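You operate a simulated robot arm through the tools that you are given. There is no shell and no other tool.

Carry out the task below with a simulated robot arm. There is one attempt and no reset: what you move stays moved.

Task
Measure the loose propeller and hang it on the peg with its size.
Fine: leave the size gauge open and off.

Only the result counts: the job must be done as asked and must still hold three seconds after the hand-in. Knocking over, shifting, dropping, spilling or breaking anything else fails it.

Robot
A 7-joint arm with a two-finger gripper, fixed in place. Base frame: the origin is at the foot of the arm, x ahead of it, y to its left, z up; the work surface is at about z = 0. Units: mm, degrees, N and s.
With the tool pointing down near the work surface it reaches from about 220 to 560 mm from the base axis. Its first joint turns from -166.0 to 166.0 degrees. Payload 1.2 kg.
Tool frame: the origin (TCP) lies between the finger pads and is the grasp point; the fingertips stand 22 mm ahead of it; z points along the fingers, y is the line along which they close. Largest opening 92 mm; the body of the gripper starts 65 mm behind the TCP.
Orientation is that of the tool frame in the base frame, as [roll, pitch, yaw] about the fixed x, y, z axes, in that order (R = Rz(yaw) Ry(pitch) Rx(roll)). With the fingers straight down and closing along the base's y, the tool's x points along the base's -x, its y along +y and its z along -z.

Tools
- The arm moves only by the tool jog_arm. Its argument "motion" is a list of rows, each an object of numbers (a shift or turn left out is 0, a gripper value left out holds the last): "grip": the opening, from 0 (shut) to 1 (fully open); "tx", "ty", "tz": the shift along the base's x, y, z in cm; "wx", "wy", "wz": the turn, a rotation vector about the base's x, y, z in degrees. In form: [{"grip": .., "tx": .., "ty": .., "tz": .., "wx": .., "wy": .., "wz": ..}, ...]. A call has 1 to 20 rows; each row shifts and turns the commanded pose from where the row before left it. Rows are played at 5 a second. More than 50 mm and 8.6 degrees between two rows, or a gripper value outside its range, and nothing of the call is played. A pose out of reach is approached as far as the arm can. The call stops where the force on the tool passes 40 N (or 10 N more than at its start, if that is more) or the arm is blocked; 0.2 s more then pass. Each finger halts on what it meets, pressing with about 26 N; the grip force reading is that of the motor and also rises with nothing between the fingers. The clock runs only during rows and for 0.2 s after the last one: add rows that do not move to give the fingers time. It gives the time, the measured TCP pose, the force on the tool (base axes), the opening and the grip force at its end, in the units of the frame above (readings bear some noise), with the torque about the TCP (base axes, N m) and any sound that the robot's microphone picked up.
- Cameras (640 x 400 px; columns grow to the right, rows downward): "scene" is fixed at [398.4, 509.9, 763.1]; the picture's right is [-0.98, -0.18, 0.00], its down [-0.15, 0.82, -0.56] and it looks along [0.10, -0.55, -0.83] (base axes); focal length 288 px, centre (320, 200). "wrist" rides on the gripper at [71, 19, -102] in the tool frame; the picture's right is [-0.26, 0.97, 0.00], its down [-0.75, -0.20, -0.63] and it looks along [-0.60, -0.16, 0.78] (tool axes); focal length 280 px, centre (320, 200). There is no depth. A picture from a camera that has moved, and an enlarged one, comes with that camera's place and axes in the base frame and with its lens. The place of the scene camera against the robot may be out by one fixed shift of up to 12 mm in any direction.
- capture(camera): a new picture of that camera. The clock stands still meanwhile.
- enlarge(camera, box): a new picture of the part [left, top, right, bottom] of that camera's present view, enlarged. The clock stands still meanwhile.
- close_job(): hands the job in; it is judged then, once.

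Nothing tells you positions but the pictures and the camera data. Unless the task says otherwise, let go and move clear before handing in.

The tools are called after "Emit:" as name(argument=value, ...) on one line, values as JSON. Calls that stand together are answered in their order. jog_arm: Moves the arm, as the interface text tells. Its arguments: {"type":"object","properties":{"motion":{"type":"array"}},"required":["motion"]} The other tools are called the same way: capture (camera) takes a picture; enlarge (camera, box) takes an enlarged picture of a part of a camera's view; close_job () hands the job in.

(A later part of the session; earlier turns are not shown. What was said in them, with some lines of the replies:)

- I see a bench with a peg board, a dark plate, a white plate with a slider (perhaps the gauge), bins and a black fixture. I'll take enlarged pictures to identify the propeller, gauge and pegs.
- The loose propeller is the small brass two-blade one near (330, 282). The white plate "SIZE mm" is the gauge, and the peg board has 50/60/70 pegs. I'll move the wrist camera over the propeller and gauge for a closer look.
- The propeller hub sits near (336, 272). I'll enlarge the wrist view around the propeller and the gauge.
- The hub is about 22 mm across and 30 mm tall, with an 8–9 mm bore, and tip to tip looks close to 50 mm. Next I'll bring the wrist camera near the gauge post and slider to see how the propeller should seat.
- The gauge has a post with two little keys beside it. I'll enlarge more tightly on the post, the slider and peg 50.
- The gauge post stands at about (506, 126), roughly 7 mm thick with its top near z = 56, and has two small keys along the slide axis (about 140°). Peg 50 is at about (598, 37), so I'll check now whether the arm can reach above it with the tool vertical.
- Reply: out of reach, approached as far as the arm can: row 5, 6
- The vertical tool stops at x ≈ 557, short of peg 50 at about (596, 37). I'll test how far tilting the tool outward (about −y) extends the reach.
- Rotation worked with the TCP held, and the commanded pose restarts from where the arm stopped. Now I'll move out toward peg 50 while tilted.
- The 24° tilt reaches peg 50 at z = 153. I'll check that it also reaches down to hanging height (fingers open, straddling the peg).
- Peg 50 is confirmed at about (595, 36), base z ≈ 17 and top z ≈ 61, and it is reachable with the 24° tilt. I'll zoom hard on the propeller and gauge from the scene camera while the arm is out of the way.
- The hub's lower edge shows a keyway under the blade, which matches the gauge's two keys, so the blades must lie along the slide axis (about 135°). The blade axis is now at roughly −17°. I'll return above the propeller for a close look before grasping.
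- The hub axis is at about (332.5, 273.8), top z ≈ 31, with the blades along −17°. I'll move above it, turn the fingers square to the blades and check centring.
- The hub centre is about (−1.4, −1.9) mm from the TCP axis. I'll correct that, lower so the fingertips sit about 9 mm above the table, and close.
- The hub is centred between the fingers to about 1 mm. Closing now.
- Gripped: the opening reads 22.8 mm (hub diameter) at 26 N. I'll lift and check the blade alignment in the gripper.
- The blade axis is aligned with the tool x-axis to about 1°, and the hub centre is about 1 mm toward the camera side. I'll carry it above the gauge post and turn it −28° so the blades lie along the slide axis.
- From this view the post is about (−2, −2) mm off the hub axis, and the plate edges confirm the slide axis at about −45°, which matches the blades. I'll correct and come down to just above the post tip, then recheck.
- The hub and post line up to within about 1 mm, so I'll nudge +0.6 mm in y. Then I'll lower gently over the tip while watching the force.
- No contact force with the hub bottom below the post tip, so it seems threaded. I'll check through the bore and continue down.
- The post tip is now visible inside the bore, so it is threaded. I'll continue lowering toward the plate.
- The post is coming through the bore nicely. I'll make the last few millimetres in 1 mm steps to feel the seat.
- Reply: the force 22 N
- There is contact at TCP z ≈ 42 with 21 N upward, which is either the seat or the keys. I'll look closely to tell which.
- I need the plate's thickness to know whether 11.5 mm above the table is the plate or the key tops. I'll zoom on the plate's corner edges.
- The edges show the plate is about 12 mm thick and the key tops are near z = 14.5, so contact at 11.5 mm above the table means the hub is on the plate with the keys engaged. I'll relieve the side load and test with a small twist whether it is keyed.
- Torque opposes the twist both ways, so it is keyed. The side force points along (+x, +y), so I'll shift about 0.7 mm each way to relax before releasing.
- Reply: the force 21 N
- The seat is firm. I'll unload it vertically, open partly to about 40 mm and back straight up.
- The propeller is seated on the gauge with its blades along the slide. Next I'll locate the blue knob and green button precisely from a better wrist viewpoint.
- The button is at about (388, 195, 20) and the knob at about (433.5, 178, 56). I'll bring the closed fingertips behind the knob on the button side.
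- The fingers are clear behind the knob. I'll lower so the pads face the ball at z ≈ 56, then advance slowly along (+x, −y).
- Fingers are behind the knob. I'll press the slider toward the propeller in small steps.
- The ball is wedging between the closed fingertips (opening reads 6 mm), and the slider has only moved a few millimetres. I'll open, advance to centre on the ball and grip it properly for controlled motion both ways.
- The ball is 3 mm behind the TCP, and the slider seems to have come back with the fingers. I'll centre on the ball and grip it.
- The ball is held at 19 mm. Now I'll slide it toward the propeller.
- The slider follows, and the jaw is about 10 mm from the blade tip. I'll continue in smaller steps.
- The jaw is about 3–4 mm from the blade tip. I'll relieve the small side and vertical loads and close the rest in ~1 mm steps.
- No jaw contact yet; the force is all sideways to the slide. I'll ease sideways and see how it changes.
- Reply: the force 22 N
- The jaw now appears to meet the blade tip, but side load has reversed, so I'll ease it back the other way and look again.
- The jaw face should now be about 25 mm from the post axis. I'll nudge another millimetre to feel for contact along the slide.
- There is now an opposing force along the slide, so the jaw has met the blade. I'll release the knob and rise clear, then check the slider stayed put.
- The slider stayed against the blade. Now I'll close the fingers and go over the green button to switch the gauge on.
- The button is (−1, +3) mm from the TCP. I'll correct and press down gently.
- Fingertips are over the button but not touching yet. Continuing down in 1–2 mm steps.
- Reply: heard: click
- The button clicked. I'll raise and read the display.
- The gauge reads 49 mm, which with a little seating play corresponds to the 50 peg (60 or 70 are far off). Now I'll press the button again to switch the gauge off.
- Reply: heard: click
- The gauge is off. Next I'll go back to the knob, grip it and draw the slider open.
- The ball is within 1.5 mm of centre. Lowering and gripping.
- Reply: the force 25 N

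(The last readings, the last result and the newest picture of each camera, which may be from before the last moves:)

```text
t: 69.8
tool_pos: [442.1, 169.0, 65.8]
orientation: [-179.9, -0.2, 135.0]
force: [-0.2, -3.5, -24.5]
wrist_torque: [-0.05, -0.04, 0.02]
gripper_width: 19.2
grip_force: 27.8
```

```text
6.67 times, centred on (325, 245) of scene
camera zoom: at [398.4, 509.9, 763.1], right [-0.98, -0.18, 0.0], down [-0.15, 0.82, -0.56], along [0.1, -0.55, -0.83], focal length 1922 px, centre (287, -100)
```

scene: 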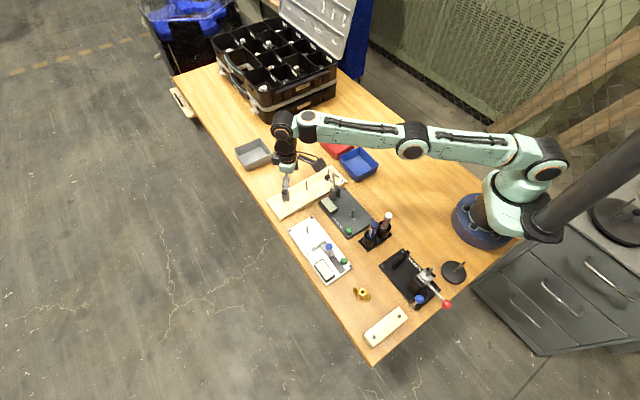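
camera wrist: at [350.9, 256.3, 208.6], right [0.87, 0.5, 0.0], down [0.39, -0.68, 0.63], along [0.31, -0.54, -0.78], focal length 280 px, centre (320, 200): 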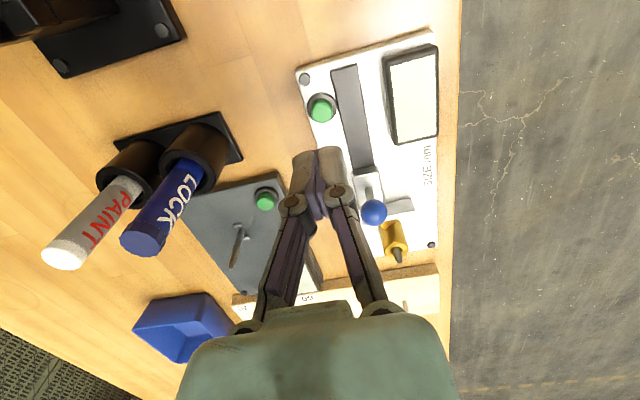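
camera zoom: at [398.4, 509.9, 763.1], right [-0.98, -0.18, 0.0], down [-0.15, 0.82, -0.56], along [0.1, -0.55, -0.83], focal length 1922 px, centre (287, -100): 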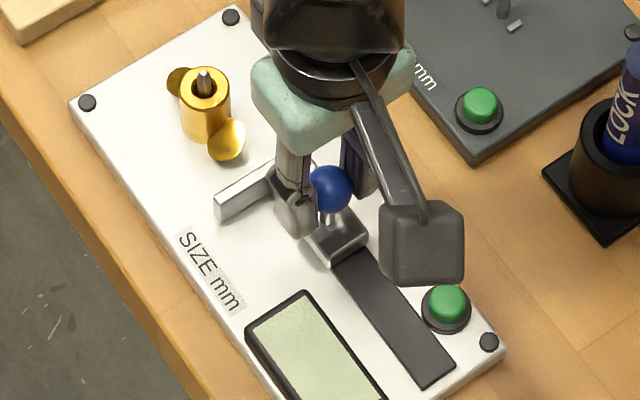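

The slider follows. There's a downward drag on the grip, so I'll relieve it while continuing to open.

Emit:
jog_arm(motion=[{"tz": -0.12}, {}, {"tx": -0.21, "ty": 0.21}, {"tx": -0.21, "ty": 0.21}, {"tx": -0.21, "ty": 0.21}, {}, {}])

Emit:
jog_arm(motion=[{"tx": -0.21, "ty": 0.21}, {"tx": -0.21, "ty": 0.21}, {"tx": -0.21, "ty": 0.21}, {}, {}])

Emit:
enlarge(camera="scene", box=[295, 215, 355, 275])

```text
t: 71.4
tool_pos: [436.3, 174.2, 65.6]
orientation: [-179.9, 0.1, 134.9]
force: [-19.7, -18.8, 19.7]
wrist_torque: [-0.54, 0.01, -0.04]
gripper_width: 18.9
grip_force: 28.2
```

```text
t: 72.6
tool_pos: [431.8, 179.1, 64.4]
orientation: [179.9, 0.3, 134.7]
force: [12.6, -21.8, 2.4]
wrist_torque: [-0.26, -0.16, 0.0]
gripper_width: 19.0
grip_force: 28.4
```

```text
6.67 times, centred on (325, 245) of scene
camera zoom: at [398.4, 509.9, 763.1], right [-0.98, -0.18, 0.0], down [-0.15, 0.82, -0.56], along [0.1, -0.55, -0.83], focal length 1922 px, centre (287, -100)
```

zoom: 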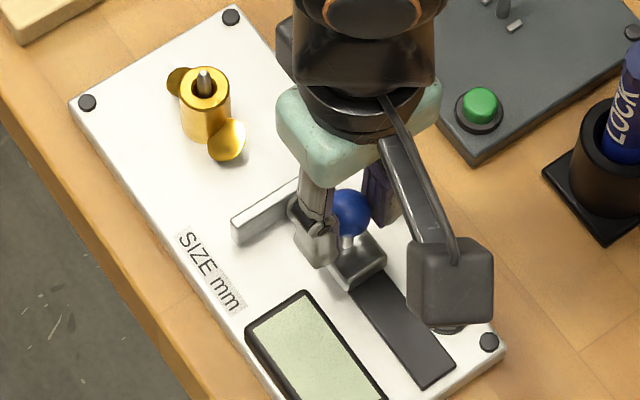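

The strong opposing force along the slide shows the slider is at its end stop (its original, open position). I'll release the knob, rise and compare with the original picture.

Emit:
jog_arm(motion=[{"grip": 0.38}, {}, {}, {"tz": 2}, {"tz": 3}, {"tz": 2}, {}])

Emit:
enlarge(camera="scene", box=[285, 205, 365, 285])

Emit:
enlarge(camera="scene", box=[310, 235, 355, 285])

```text
t: 74.2
tool_pos: [430.6, 182.3, 136.6]
orientation: [-180.0, 0.0, 135.0]
force: [0.0, -0.7, 0.6]
wrist_torque: [-0.02, -0.01, -0.04]
gripper_width: 35.0
grip_force: 0.1
```

```text
5.00 times, centred on (325, 245) of scene
camera zoom: at [398.4, 509.9, 763.1], right [-0.98, -0.18, 0.0], down [-0.15, 0.82, -0.56], along [0.1, -0.55, -0.83], focal length 1442 px, centre (295, -25)
```

zoom: 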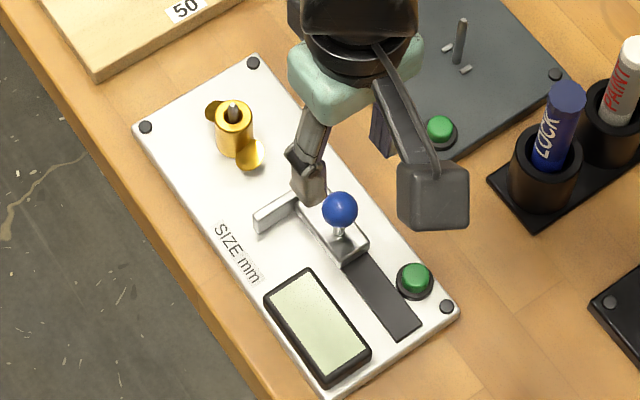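

```text
8.00 times, centred on (332, 260) of scene
camera zoom: at [398.4, 509.9, 763.1], right [-0.98, -0.18, 0.0], down [-0.15, 0.82, -0.56], along [0.1, -0.55, -0.83], focal length 2307 px, centre (220, -280)
```

zoom: 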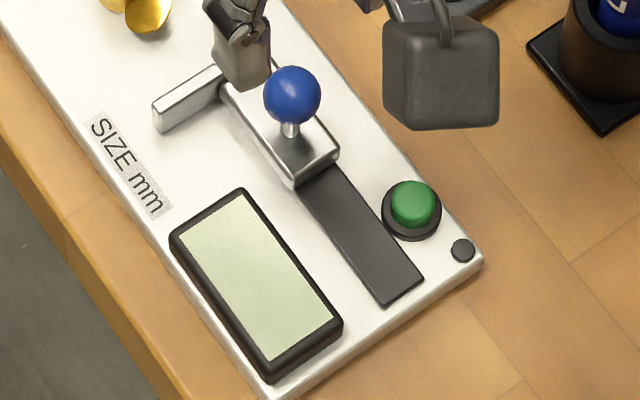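

The slider and knob are exactly where they began (open) and the display is off. Now I'll fetch the propeller using a 24° outward tilt, closing square to the blades, so the same grip works at peg 50's reach.

Emit:
jog_arm(motion=[{"tx": 2.4, "ty": -1.85, "wx": -5.66, "wy": -5.66, "grip": 0.5}, {"tx": 2.4, "ty": -1.85, "wx": -5.66, "wy": -5.66}, {"tx": 2.4, "ty": -1.85, "wx": -5.66, "wy": -5.66}, {}, {}])

Emit:
capture(camera="wrist")

Emit:
enlarge(camera="scene", box=[270, 180, 370, 280])

```text
t: 75.4
tool_pos: [503.0, 126.0, 134.9]
orientation: [-179.9, 24.0, 135.0]
force: [-0.4, 0.7, 0.7]
wrist_torque: [-0.03, 0.03, 0.0]
gripper_width: 46.0
grip_force: 0.0
```

```text
taken
camera wrist: at [441.0, 214.4, 201.0], right [0.85, 0.51, 0.11], down [0.16, -0.45, 0.88], along [0.5, -0.73, -0.47], focal length 280 px, centre (320, 200)
```

wrist: 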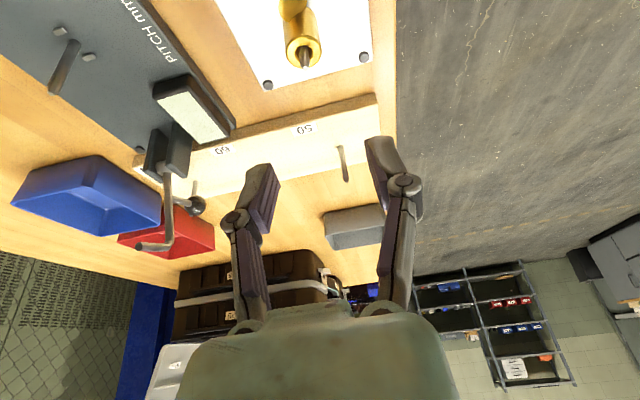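

```text
4.00 times, centred on (320, 230) of scene
camera zoom: at [398.4, 509.9, 763.1], right [-0.98, -0.18, 0.0], down [-0.15, 0.82, -0.56], along [0.1, -0.55, -0.83], focal length 1153 px, centre (320, 80)
```

zoom: 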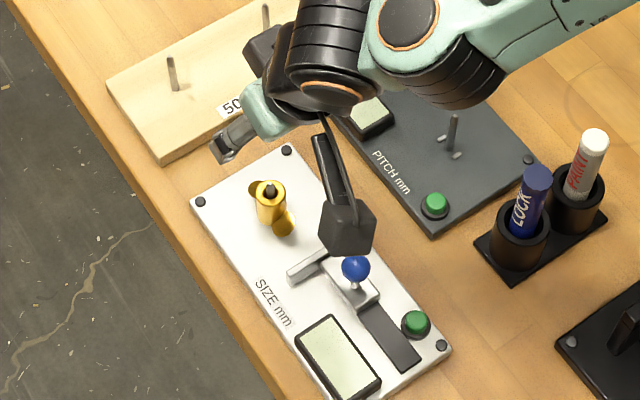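

Emit:
enlarge(camera="wrist", box=[262, 0, 342, 80])

```text
5.00 times, centred on (302, 40) of wrist
camera zoom: at [441.0, 214.4, 201.0], right [0.85, 0.51, 0.11], down [0.16, -0.45, 0.88], along [0.5, -0.73, -0.47], focal length 1402 px, centre (410, 1000)
```

zoom: 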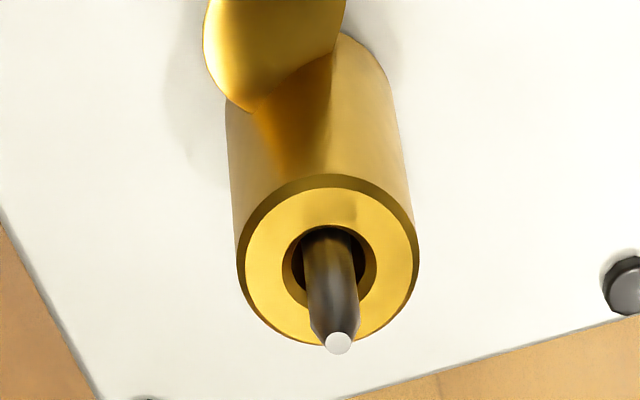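

The hub axis is within 1 mm of the TCP. I'll descend with the tilt so the pads take the upper part of the hub (TCP z ≈ 40).

Emit:
jog_arm(motion=[{"tx": -0.05, "ty": 0.06, "tz": -2.5}, {"tz": -2.5}, {"tz": -2.0}, {"tz": -1.0}, {}, {}])

Emit:
enlarge(camera="scene", box=[285, 195, 365, 275])

Emit:
enlarge(camera="wrist", box=[240, 40, 400, 240])

```text
t: 76.8
tool_pos: [500.9, 127.1, 56.9]
orientation: [-180.0, 24.1, 135.1]
force: [0.1, 0.2, 0.6]
wrist_torque: [-0.01, 0.0, -0.03]
gripper_width: 46.1
grip_force: 0.1
```

```text
5.00 times, centred on (325, 235) of scene
camera zoom: at [398.4, 509.9, 763.1], right [-0.98, -0.18, 0.0], down [-0.15, 0.82, -0.56], along [0.1, -0.55, -0.83], focal length 1442 px, centre (295, 25)
```

zoom: 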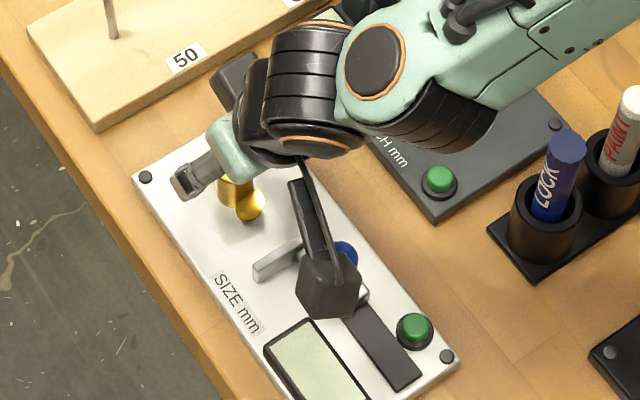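

```text
2.00 times, centred on (320, 140) of wrist
camera zoom: at [439.6, 214.6, 121.8], right [0.85, 0.51, 0.11], down [0.16, -0.45, 0.88], along [0.5, -0.73, -0.47], focal length 561 px, centre (320, 320)
```

zoom: 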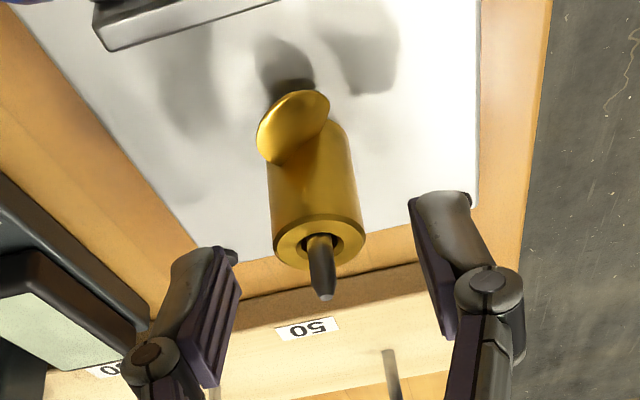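

Everything is clear: the camera housing is off to the side of the knob. I'll descend the last 17 mm and grip.

Emit:
jog_arm(motion=[{"tx": 0.05, "ty": 0.03, "tz": -0.6}, {"tz": -0.6}, {"tz": -0.4}, {}, {}])

Emit:
enlarge(camera="wrist", box=[240, 60, 400, 240])

Emit:
enlarge(camera="scene", box=[290, 210, 350, 270])

```text
t: 78.0
tool_pos: [501.7, 125.8, 39.3]
orientation: [-180.0, 24.0, 135.0]
force: [-0.4, -0.2, 0.3]
wrist_torque: [-0.01, 0.02, 0.0]
gripper_width: 46.1
grip_force: 0.0
```

```text
2.22 times, centred on (320, 150) of wrist
camera zoom: at [440.0, 214.7, 104.6], right [0.85, 0.51, 0.11], down [0.16, -0.45, 0.88], along [0.5, -0.73, -0.47], focal length 623 px, centre (320, 311)
```

zoom: 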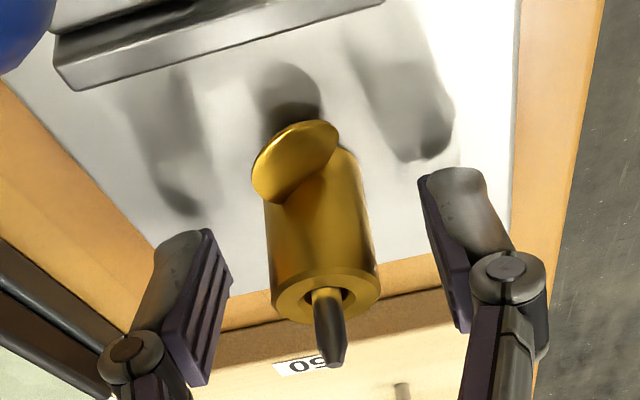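

```text
6.67 times, centred on (320, 240) of scene
camera zoom: at [398.4, 509.9, 763.1], right [-0.98, -0.18, 0.0], down [-0.15, 0.82, -0.56], along [0.1, -0.55, -0.83], focal length 1922 px, centre (320, -67)
```

zoom: 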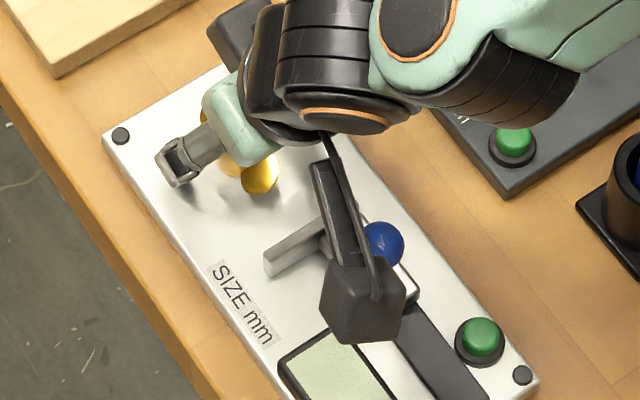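

The hub is between the pads. Closing to grip.

Emit:
jog_arm(motion=[{"grip": 0.3}, {"grip": 0.2}, {"grip": 0}, {}, {}])

Emit:
enlarge(camera="wrist", box=[240, 60, 400, 240])

```text
t: 79.2
tool_pos: [501.6, 126.9, 39.5]
orientation: [179.9, 24.0, 134.9]
force: [3.9, 3.5, 0.5]
wrist_torque: [0.1, -0.08, 0.0]
gripper_width: 22.3
grip_force: 25.9
```

```text
2.22 times, centred on (320, 150) of wrist
camera zoom: at [440.1, 215.0, 104.9], right [0.85, 0.51, 0.11], down [0.16, -0.45, 0.88], along [0.5, -0.73, -0.47], focal length 623 px, centre (320, 311)
```

zoom: 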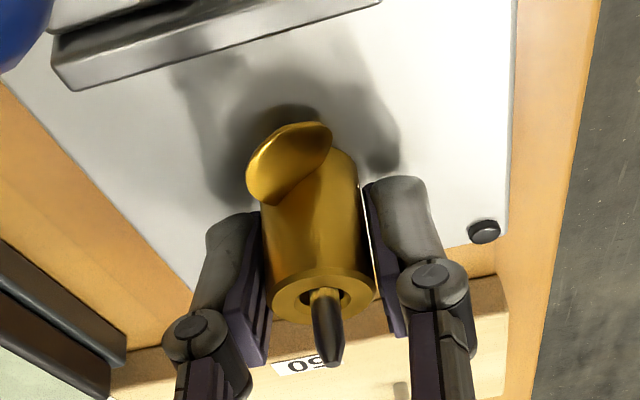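

Gripped (22.3 mm). I'll relieve the slight side load and lift straight off the post.

Emit:
jog_arm(motion=[{"tx": 0.03, "ty": 0.03}, {"tz": 0.5}, {"tz": 0.5}, {"tz": 0.8}, {"tz": 1.0}, {"tz": 1.0}, {"tz": 1.0}, {"tz": 1.2}, {"tz": 1.5}, {"tz": 1.5}, {}, {}])

Emit:
enlarge(camera="wrist", box=[240, 60, 400, 240])

Emit:
enlarge(camera="scene", box=[280, 190, 360, 280])

```text
t: 81.8
tool_pos: [502.2, 125.2, 127.1]
orientation: [180.0, 24.1, 134.9]
force: [-0.1, 0.3, -1.0]
wrist_torque: [-0.01, 0.03, 0.02]
gripper_width: 22.6
grip_force: 25.7
```

```text
2.22 times, centred on (320, 150) of wrist
camera zoom: at [440.3, 214.8, 193.1], right [0.85, 0.51, 0.11], down [0.16, -0.45, 0.88], along [0.5, -0.73, -0.47], focal length 623 px, centre (320, 311)
```

zoom: 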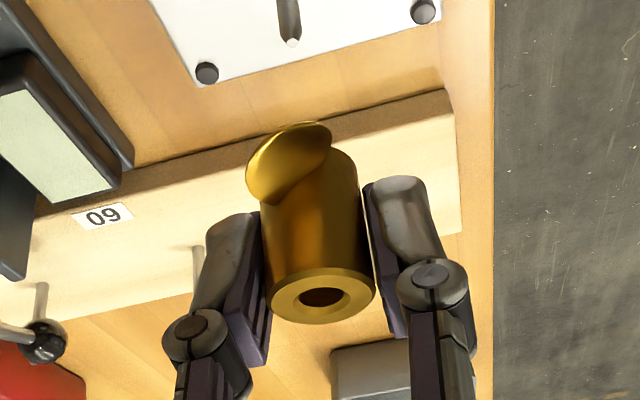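

```text
4.44 times, centred on (320, 235) of scene
camera zoom: at [398.4, 509.9, 763.1], right [-0.98, -0.18, 0.0], down [-0.15, 0.82, -0.56], along [0.1, -0.55, -0.83], focal length 1282 px, centre (320, 44)
```

zoom: 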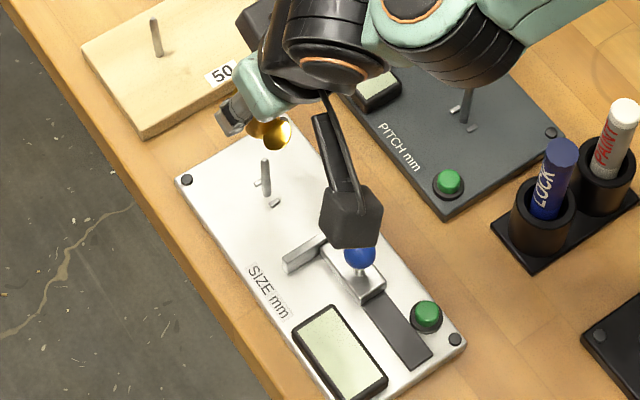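

The propeller is off the gauge and held upright. Next I'll swing the tool +45° about vertical and move over peg 50.

Emit:
jog_arm(motion=[{"tx": 1.2, "ty": -1.15, "tz": 0.5, "wz": 7.5}, {"tx": 1.55, "ty": -1.5, "tz": 0.5, "wz": 7.5}, {"tx": 1.55, "ty": -1.5, "wz": 7.5}, {"tx": 1.55, "ty": -1.5, "wz": 7.5}, {"tx": 1.55, "ty": -1.5, "wz": 7.5}, {"tx": 1.2, "ty": -1.2, "wz": 7.5}, {"tx": 0.7, "ty": -0.65}, {}, {}])

Emit:
capture(camera="wrist")

Emit:
enlarge(camera="scene", box=[240, 150, 340, 240])

```text
t: 83.8
tool_pos: [597.3, 35.8, 139.3]
orientation: [180.0, 24.0, 180.0]
force: [0.5, 0.5, -1.2]
wrist_torque: [-0.01, -0.04, 0.01]
gripper_width: 22.2
grip_force: 26.3
```

```text
taken
camera wrist: at [490.1, 55.4, 204.6], right [0.24, 0.97, 0.11], down [0.43, -0.2, 0.88], along [0.87, -0.16, -0.47], focal length 280 px, centre (320, 200)
```

wrist: 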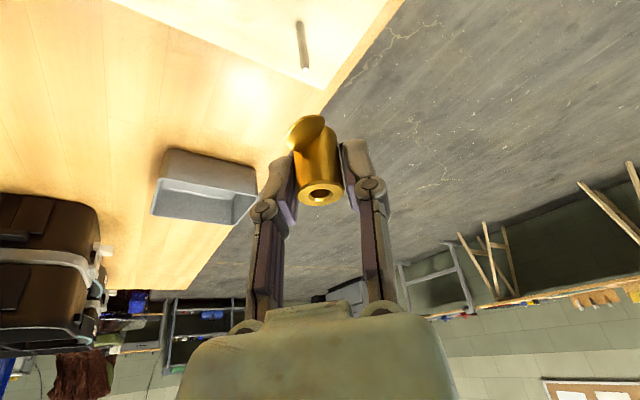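

```text
4.44 times, centred on (290, 195) of scene
camera zoom: at [398.4, 509.9, 763.1], right [-0.98, -0.18, 0.0], down [-0.15, 0.82, -0.56], along [0.1, -0.55, -0.83], focal length 1282 px, centre (453, 222)
```

zoom: 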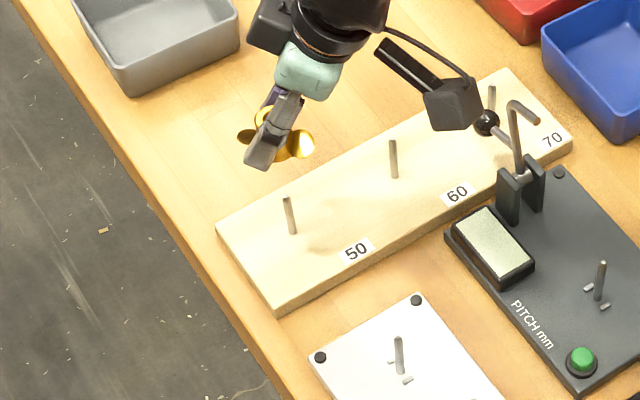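

I'm above peg 50. I'll zoom the wrist view on the peg and hub to compute the offset.

Emit:
enlarge(camera="wrist", box=[270, 10, 370, 110])

Emit:
enlarge(camera="wrist", box=[270, 110, 370, 210])

```text
4.00 times, centred on (320, 60) of wrist
camera zoom: at [490.1, 55.4, 204.6], right [0.24, 0.97, 0.11], down [0.43, -0.2, 0.88], along [0.87, -0.16, -0.47], focal length 1122 px, centre (320, 760)
```

zoom: 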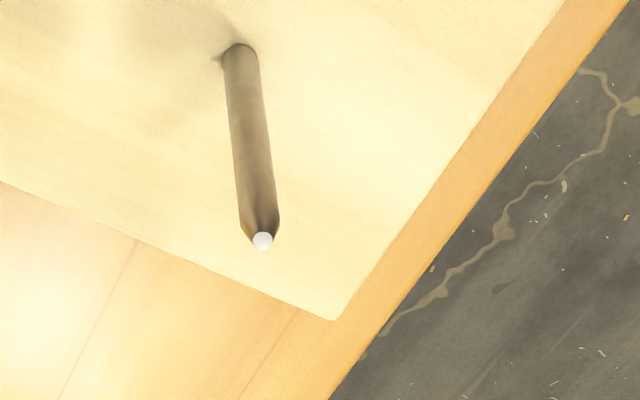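

```text
4.00 times, centred on (320, 160) of wrist
camera zoom: at [490.1, 55.4, 204.6], right [0.24, 0.97, 0.11], down [0.43, -0.2, 0.88], along [0.87, -0.16, -0.47], focal length 1122 px, centre (320, 360)
```

zoom: 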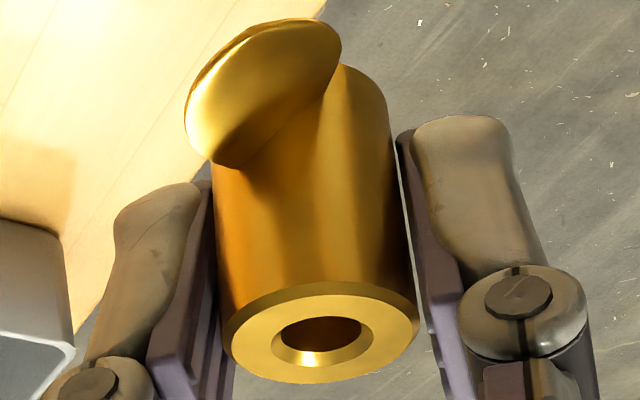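

The offset to the peg is under 1 mm. I'll apply a tiny correction and descend until the hub bottom is just above the peg tip.

Emit:
jog_arm(motion=[{"tx": -0.03, "ty": -0.01, "tz": -1.5}, {"tz": -1.5}, {"tz": -1.0}, {"tz": -0.4}, {}, {}])

Emit:
enlarge(camera="scene", box=[255, 180, 305, 220])

Emit:
enlarge(camera="wrist", box=[260, 70, 380, 210])

```text
t: 85.2
tool_pos: [595.6, 38.4, 94.1]
orientation: [179.9, 24.0, -180.0]
force: [-0.3, -0.1, -0.9]
wrist_torque: [-0.01, -0.01, 0.01]
gripper_width: 22.5
grip_force: 26.1
```

```text
10.00 times, centred on (280, 200) of scene
camera zoom: at [398.4, 509.9, 763.1], right [-0.98, -0.18, 0.0], down [-0.15, 0.82, -0.56], along [0.1, -0.55, -0.83], focal length 2883 px, centre (720, 200)
```

zoom: 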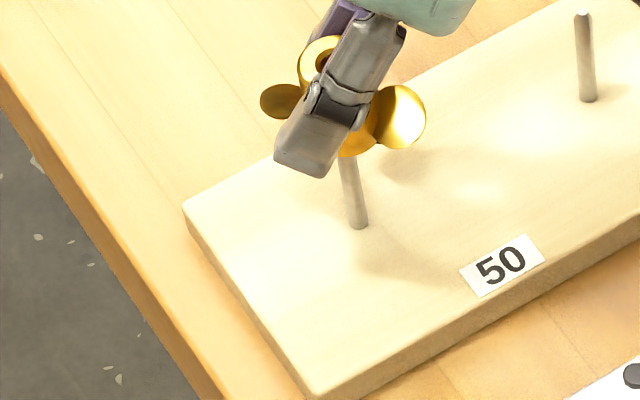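

```text
2.86 times, centred on (320, 140) of wrist
camera zoom: at [488.7, 55.6, 160.2], right [0.24, 0.97, 0.11], down [0.43, -0.2, 0.88], along [0.87, -0.16, -0.47], focal length 801 px, centre (320, 371)
```

zoom: 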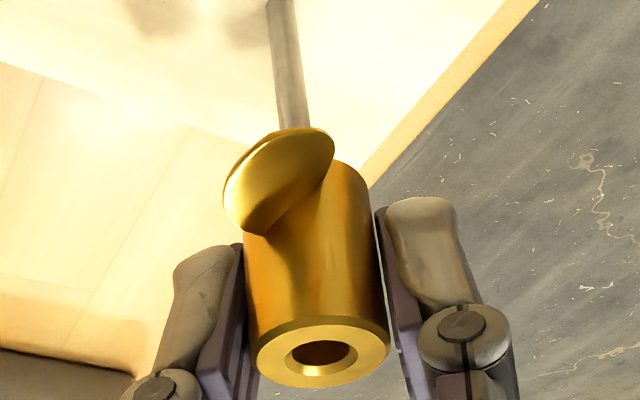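

Emit:
enlarge(camera="scene", box=[270, 180, 296, 206])

```text
15.38 times, centred on (283, 193) of scene
camera zoom: at [398.4, 509.9, 763.1], right [-0.98, -0.18, 0.0], down [-0.15, 0.82, -0.56], along [0.1, -0.55, -0.83], focal length 4436 px, centre (889, 308)
```

zoom: 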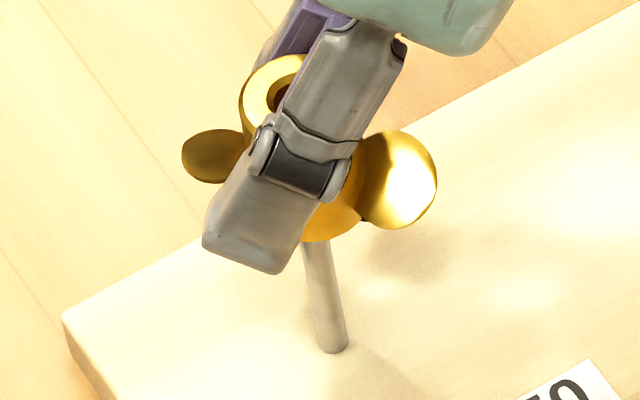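

The scene view suggests the hub is about 1–1.5 mm short of the peg in x. I'll shift +1.1 mm in x and lower gently over the tip.

Emit:
jog_arm(motion=[{"tx": 0.11}, {"tz": -0.3}, {"tz": -0.3}, {"tz": -0.3}, {}, {}])

Emit:
enlarge(camera="scene", box=[270, 180, 296, 206])

Emit:
enlarge(camera="wrist", box=[290, 160, 350, 210])

```text
t: 86.6
tool_pos: [597.2, 36.9, 85.4]
orientation: [-179.9, 24.0, 180.0]
force: [0.0, 0.4, -1.5]
wrist_torque: [-0.02, 0.02, 0.03]
gripper_width: 22.7
grip_force: 25.9
```

```text
15.38 times, centred on (283, 193) of scene
camera zoom: at [398.4, 509.9, 763.1], right [-0.98, -0.18, 0.0], down [-0.15, 0.82, -0.56], along [0.1, -0.55, -0.83], focal length 4436 px, centre (889, 308)
```

zoom: 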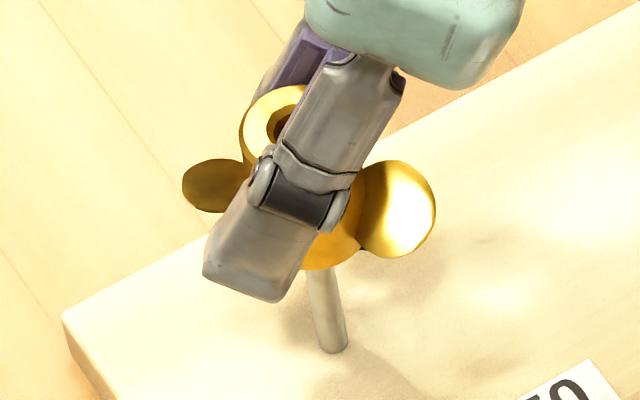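

```text
8.00 times, centred on (320, 185) of wrist
camera zoom: at [489.7, 56.1, 150.9], right [0.24, 0.97, 0.11], down [0.43, -0.2, 0.88], along [0.87, -0.16, -0.47], focal length 2243 px, centre (320, 320)
```

zoom: 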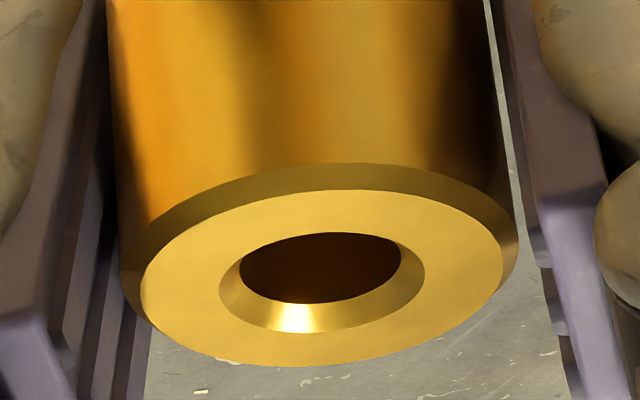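

No contact and the alignment now looks within half a millimetre. Continuing down.

Emit:
jog_arm(motion=[{"tz": -0.3}, {"tz": -0.3}, {"tz": -0.3}, {"tz": -0.3}, {}, {}])

Emit:
enlarge(camera="wrist", box=[290, 160, 350, 210])

Emit:
enlarge(camera="scene", box=[270, 180, 296, 206])

```text
t: 88.0
tool_pos: [596.4, 37.4, 74.6]
orientation: [179.9, 24.0, -180.0]
force: [0.9, 0.0, -1.5]
wrist_torque: [0.04, 0.02, 0.0]
gripper_width: 22.0
grip_force: 26.3
```

```text
8.00 times, centred on (320, 185) of wrist
camera zoom: at [489.6, 55.9, 139.5], right [0.24, 0.97, 0.11], down [0.43, -0.2, 0.88], along [0.87, -0.16, -0.47], focal length 2243 px, centre (320, 320)
```

zoom: 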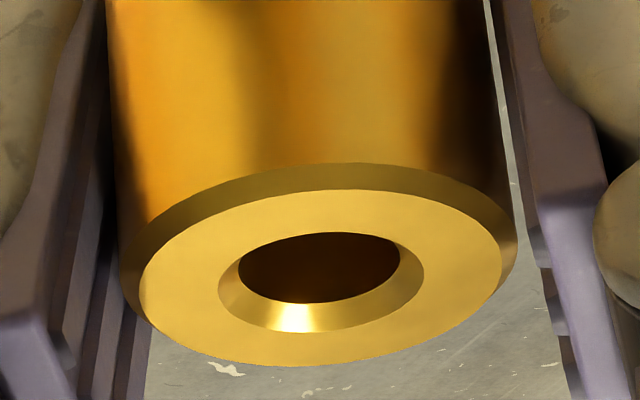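

```text
15.38 times, centred on (283, 193) of scene
camera zoom: at [398.4, 509.9, 763.1], right [-0.98, -0.18, 0.0], down [-0.15, 0.82, -0.56], along [0.1, -0.55, -0.83], focal length 4436 px, centre (889, 308)
```

zoom: 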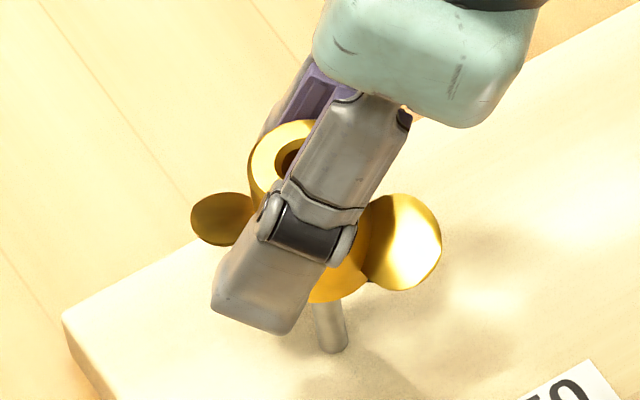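

The hub bottom is well below the peg tip with no force, so the peg is inside the bore. Continuing down toward the board.

Emit:
jog_arm(motion=[{"tz": -0.4}, {"tz": -0.4}, {"tz": -0.4}, {"tz": -0.4}, {"tz": -0.4}, {"tz": -0.4}, {}, {}])

Emit:
enlarge(camera="wrist", box=[260, 90, 380, 220])

Emit:
enlarge(camera="scene", box=[265, 182, 305, 214])

```text
t: 89.8
tool_pos: [596.8, 37.5, 50.0]
orientation: [-180.0, 24.0, 180.0]
force: [0.4, 0.3, -0.9]
wrist_torque: [0.02, -0.02, 0.0]
gripper_width: 22.1
grip_force: 26.0
```

```text
3.08 times, centred on (320, 155) of wrist
camera zoom: at [490.3, 56.1, 115.4], right [0.24, 0.97, 0.11], down [0.43, -0.2, 0.88], along [0.87, -0.16, -0.47], focal length 863 px, centre (320, 338)
```

zoom: 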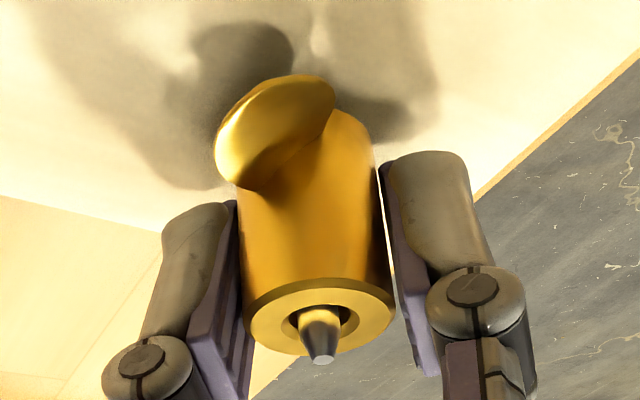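

```text
12.50 times, centred on (285, 198) of scene
camera zoom: at [398.4, 509.9, 763.1], right [-0.98, -0.18, 0.0], down [-0.15, 0.82, -0.56], along [0.1, -0.55, -0.83], focal length 3604 px, centre (758, 225)
```

zoom: 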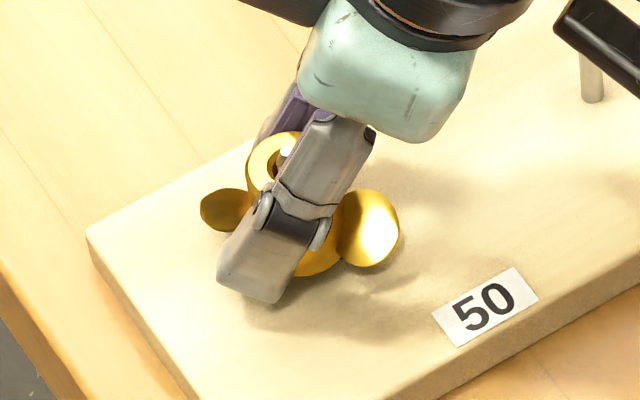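

The peg tip shows through the bore. I'll go down in 1 mm steps until the hub sits on the board.

Emit:
jog_arm(motion=[{"tz": -0.1}, {"tz": -0.1}, {"tz": -0.1}, {}, {}])

Emit:
jog_arm(motion=[{"tz": -0.1}, {}, {}])

Emit:
jog_arm(motion=[{"tz": -0.1}, {}, {}])

```text
t: 91.0
tool_pos: [597.3, 37.0, 47.1]
orientation: [-179.9, 24.2, -180.0]
force: [-0.5, 0.1, -1.7]
wrist_torque: [-0.02, -0.01, 0.0]
gripper_width: 22.0
grip_force: 26.4
```

```text
t: 91.8
tool_pos: [595.9, 37.9, 47.0]
orientation: [-180.0, 24.0, 180.0]
force: [0.5, -0.1, -0.5]
wrist_torque: [0.0, 0.01, -0.01]
gripper_width: 22.4
grip_force: 26.2
```

```text
t: 92.6
tool_pos: [596.3, 36.8, 45.1]
orientation: [179.8, 24.0, -179.9]
force: [1.1, -0.6, -0.6]
wrist_torque: [-0.01, -0.02, 0.0]
gripper_width: 22.4
grip_force: 26.9
```

Emit:
jog_arm(motion=[{"tz": -0.08}, {}, {}])

Emit:
jog_arm(motion=[{"tz": -0.08}, {}, {}])

Emit:
enlarge(camera="wrist", box=[260, 90, 380, 220])

```text
t: 93.4
tool_pos: [595.8, 36.7, 43.9]
orientation: [179.9, 24.0, 180.0]
force: [0.5, -1.0, -0.8]
wrist_torque: [0.02, -0.01, -0.01]
gripper_width: 22.5
grip_force: 26.1
```

```text
t: 94.2
tool_pos: [596.5, 37.0, 43.6]
orientation: [-180.0, 24.1, 180.0]
force: [-1.0, -1.2, 3.6]
wrist_torque: [-0.11, 0.04, -0.02]
gripper_width: 22.3
grip_force: 25.7
```

```text
3.08 times, centred on (320, 155) of wrist
camera zoom: at [489.8, 56.3, 109.1], right [0.24, 0.97, 0.11], down [0.43, -0.2, 0.88], along [0.87, -0.16, -0.47], focal length 863 px, centre (320, 338)
```

zoom: 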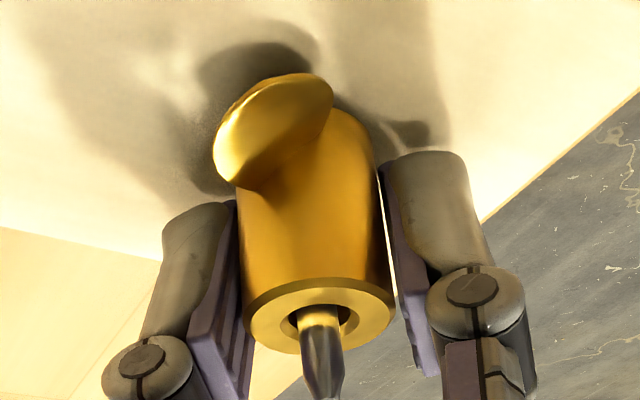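

The hub has seated on the board (3.6 N up). I'll release and rise straight up.

Emit:
jog_arm(motion=[{"tz": 0.03}, {"grip": 0.35}, {"grip": 0.5}, {}, {}])

Emit:
jog_arm(motion=[{"tz": 1}, {"tz": 2}, {"tz": 3}, {"tz": 3}, {"tz": 2}, {}])

Emit:
capture(camera="scene")

Emit:
enlarge(camera="scene", box=[255, 170, 315, 220])

```text
t: 95.4
tool_pos: [596.5, 37.6, 43.2]
orientation: [180.0, 24.0, 179.9]
force: [-0.6, 0.2, 0.5]
wrist_torque: [0.01, 0.0, 0.0]
gripper_width: 45.8
grip_force: 0.1
```

```text
t: 96.8
tool_pos: [597.0, 38.1, 153.3]
orientation: [180.0, 24.0, 180.0]
force: [-0.4, -0.2, -0.5]
wrist_torque: [0.01, -0.02, 0.03]
gripper_width: 45.8
grip_force: 0.0
```

```text
taken
```

scene: 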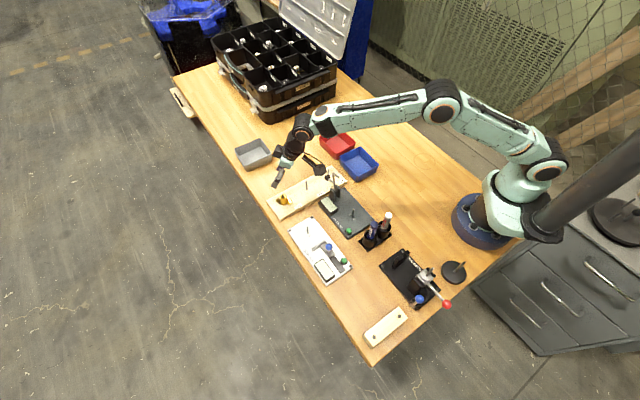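

```text
8.00 times, centred on (285, 195) of scene
camera zoom: at [398.4, 509.9, 763.1], right [-0.98, -0.18, 0.0], down [-0.15, 0.82, -0.56], along [0.1, -0.55, -0.83], focal length 2307 px, centre (600, 240)
```

zoom: 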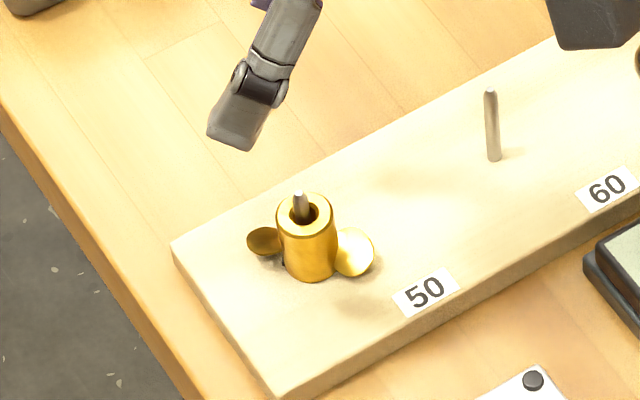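

The propeller sits upright on the peg marked 50. I'll move the arm clear and do a final check of the gauge and bench.

Emit:
jog_arm(motion=[{"tz": 3}, {"tz": 3, "wy": 8}, {"tx": -3, "tz": 2, "wy": 8}, {"tx": -4, "wy": 8}, {"tx": -4}, {"tx": -4}, {"tx": -4, "ty": -1}, {}])

Emit:
enlarge(camera="scene", box=[255, 160, 375, 290])

Emit:
enlarge(camera="scene", box=[270, 185, 300, 215])

Emit:
enlarge(camera="scene", box=[310, 235, 355, 285])

Emit:
capture(camera="scene")

```text
t: 98.6
tool_pos: [405.8, 26.4, 234.4]
orientation: [179.9, 0.2, 179.9]
force: [-0.2, -0.1, 0.4]
wrist_torque: [-0.02, 0.0, 0.01]
gripper_width: 45.8
grip_force: 0.1
```

```text
3.08 times, centred on (315, 225) of scene
camera zoom: at [398.4, 509.9, 763.1], right [-0.98, -0.18, 0.0], down [-0.15, 0.82, -0.56], along [0.1, -0.55, -0.83], focal length 887 px, centre (335, 123)
```

zoom: 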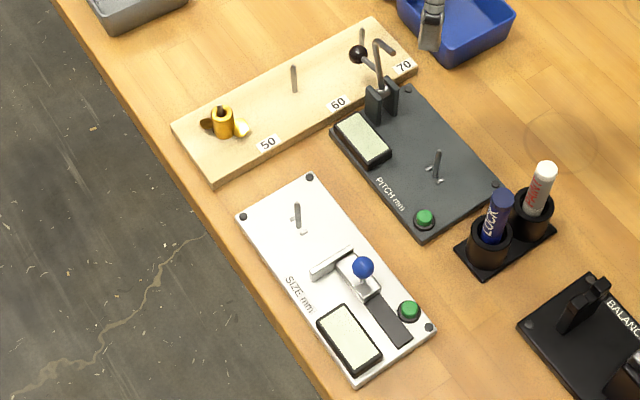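

```text
13.33 times, centred on (285, 200) of scene
camera zoom: at [398.4, 509.9, 763.1], right [-0.98, -0.18, 0.0], down [-0.15, 0.82, -0.56], along [0.1, -0.55, -0.83], focal length 3844 px, centre (787, 200)
```

zoom: 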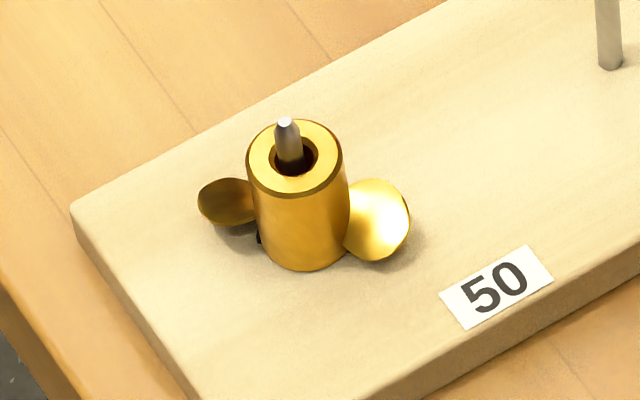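

```text
8.00 times, centred on (332, 260) of scene
camera zoom: at [398.4, 509.9, 763.1], right [-0.98, -0.18, 0.0], down [-0.15, 0.82, -0.56], along [0.1, -0.55, -0.83], focal length 2307 px, centre (220, -280)
```

zoom: 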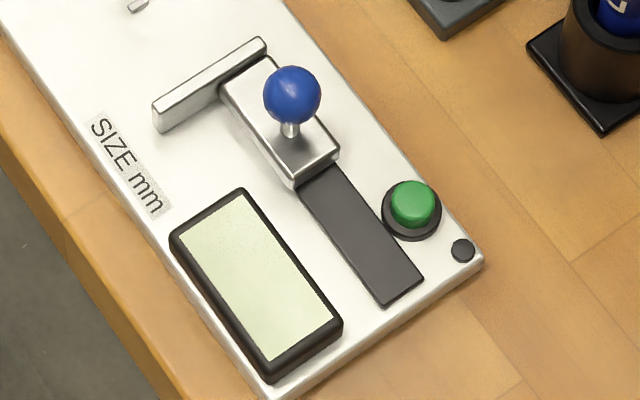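

```text
taken
```

scene: 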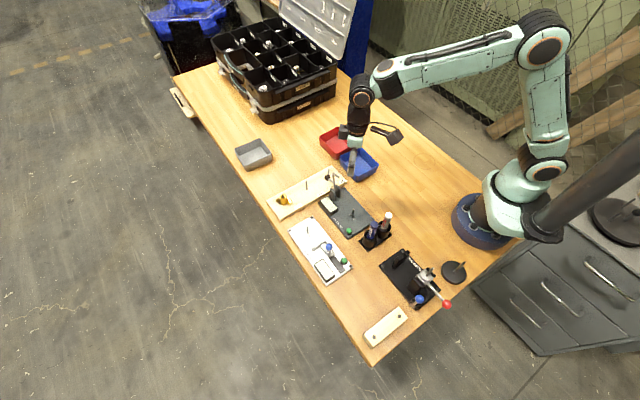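

The propeller is seated on peg 50 after reading 49 mm on the gauge. The gauge display is blank, the slider is back at its open stop, nothing else has moved, and the arm is clear. Handing in.

Emit:
close_job()

```text
The job is handed in.
```

The propeller is measured and hanging on the peg marked 50. The gauge read 49 mm; I took that as the 50 size, since the other pegs are 60 and 70.

- **Propeller:** it sits upright on the peg with the hub down on the board. I let go and moved the arm clear before handing in.
- **Size gauge:** it is off (blank display). The slider is back at its end stop, where it started.
- **Bench:** nothing else looked moved, tipped or dropped in the final pictures.

The job is handed in, but I have not been told how it was judged.
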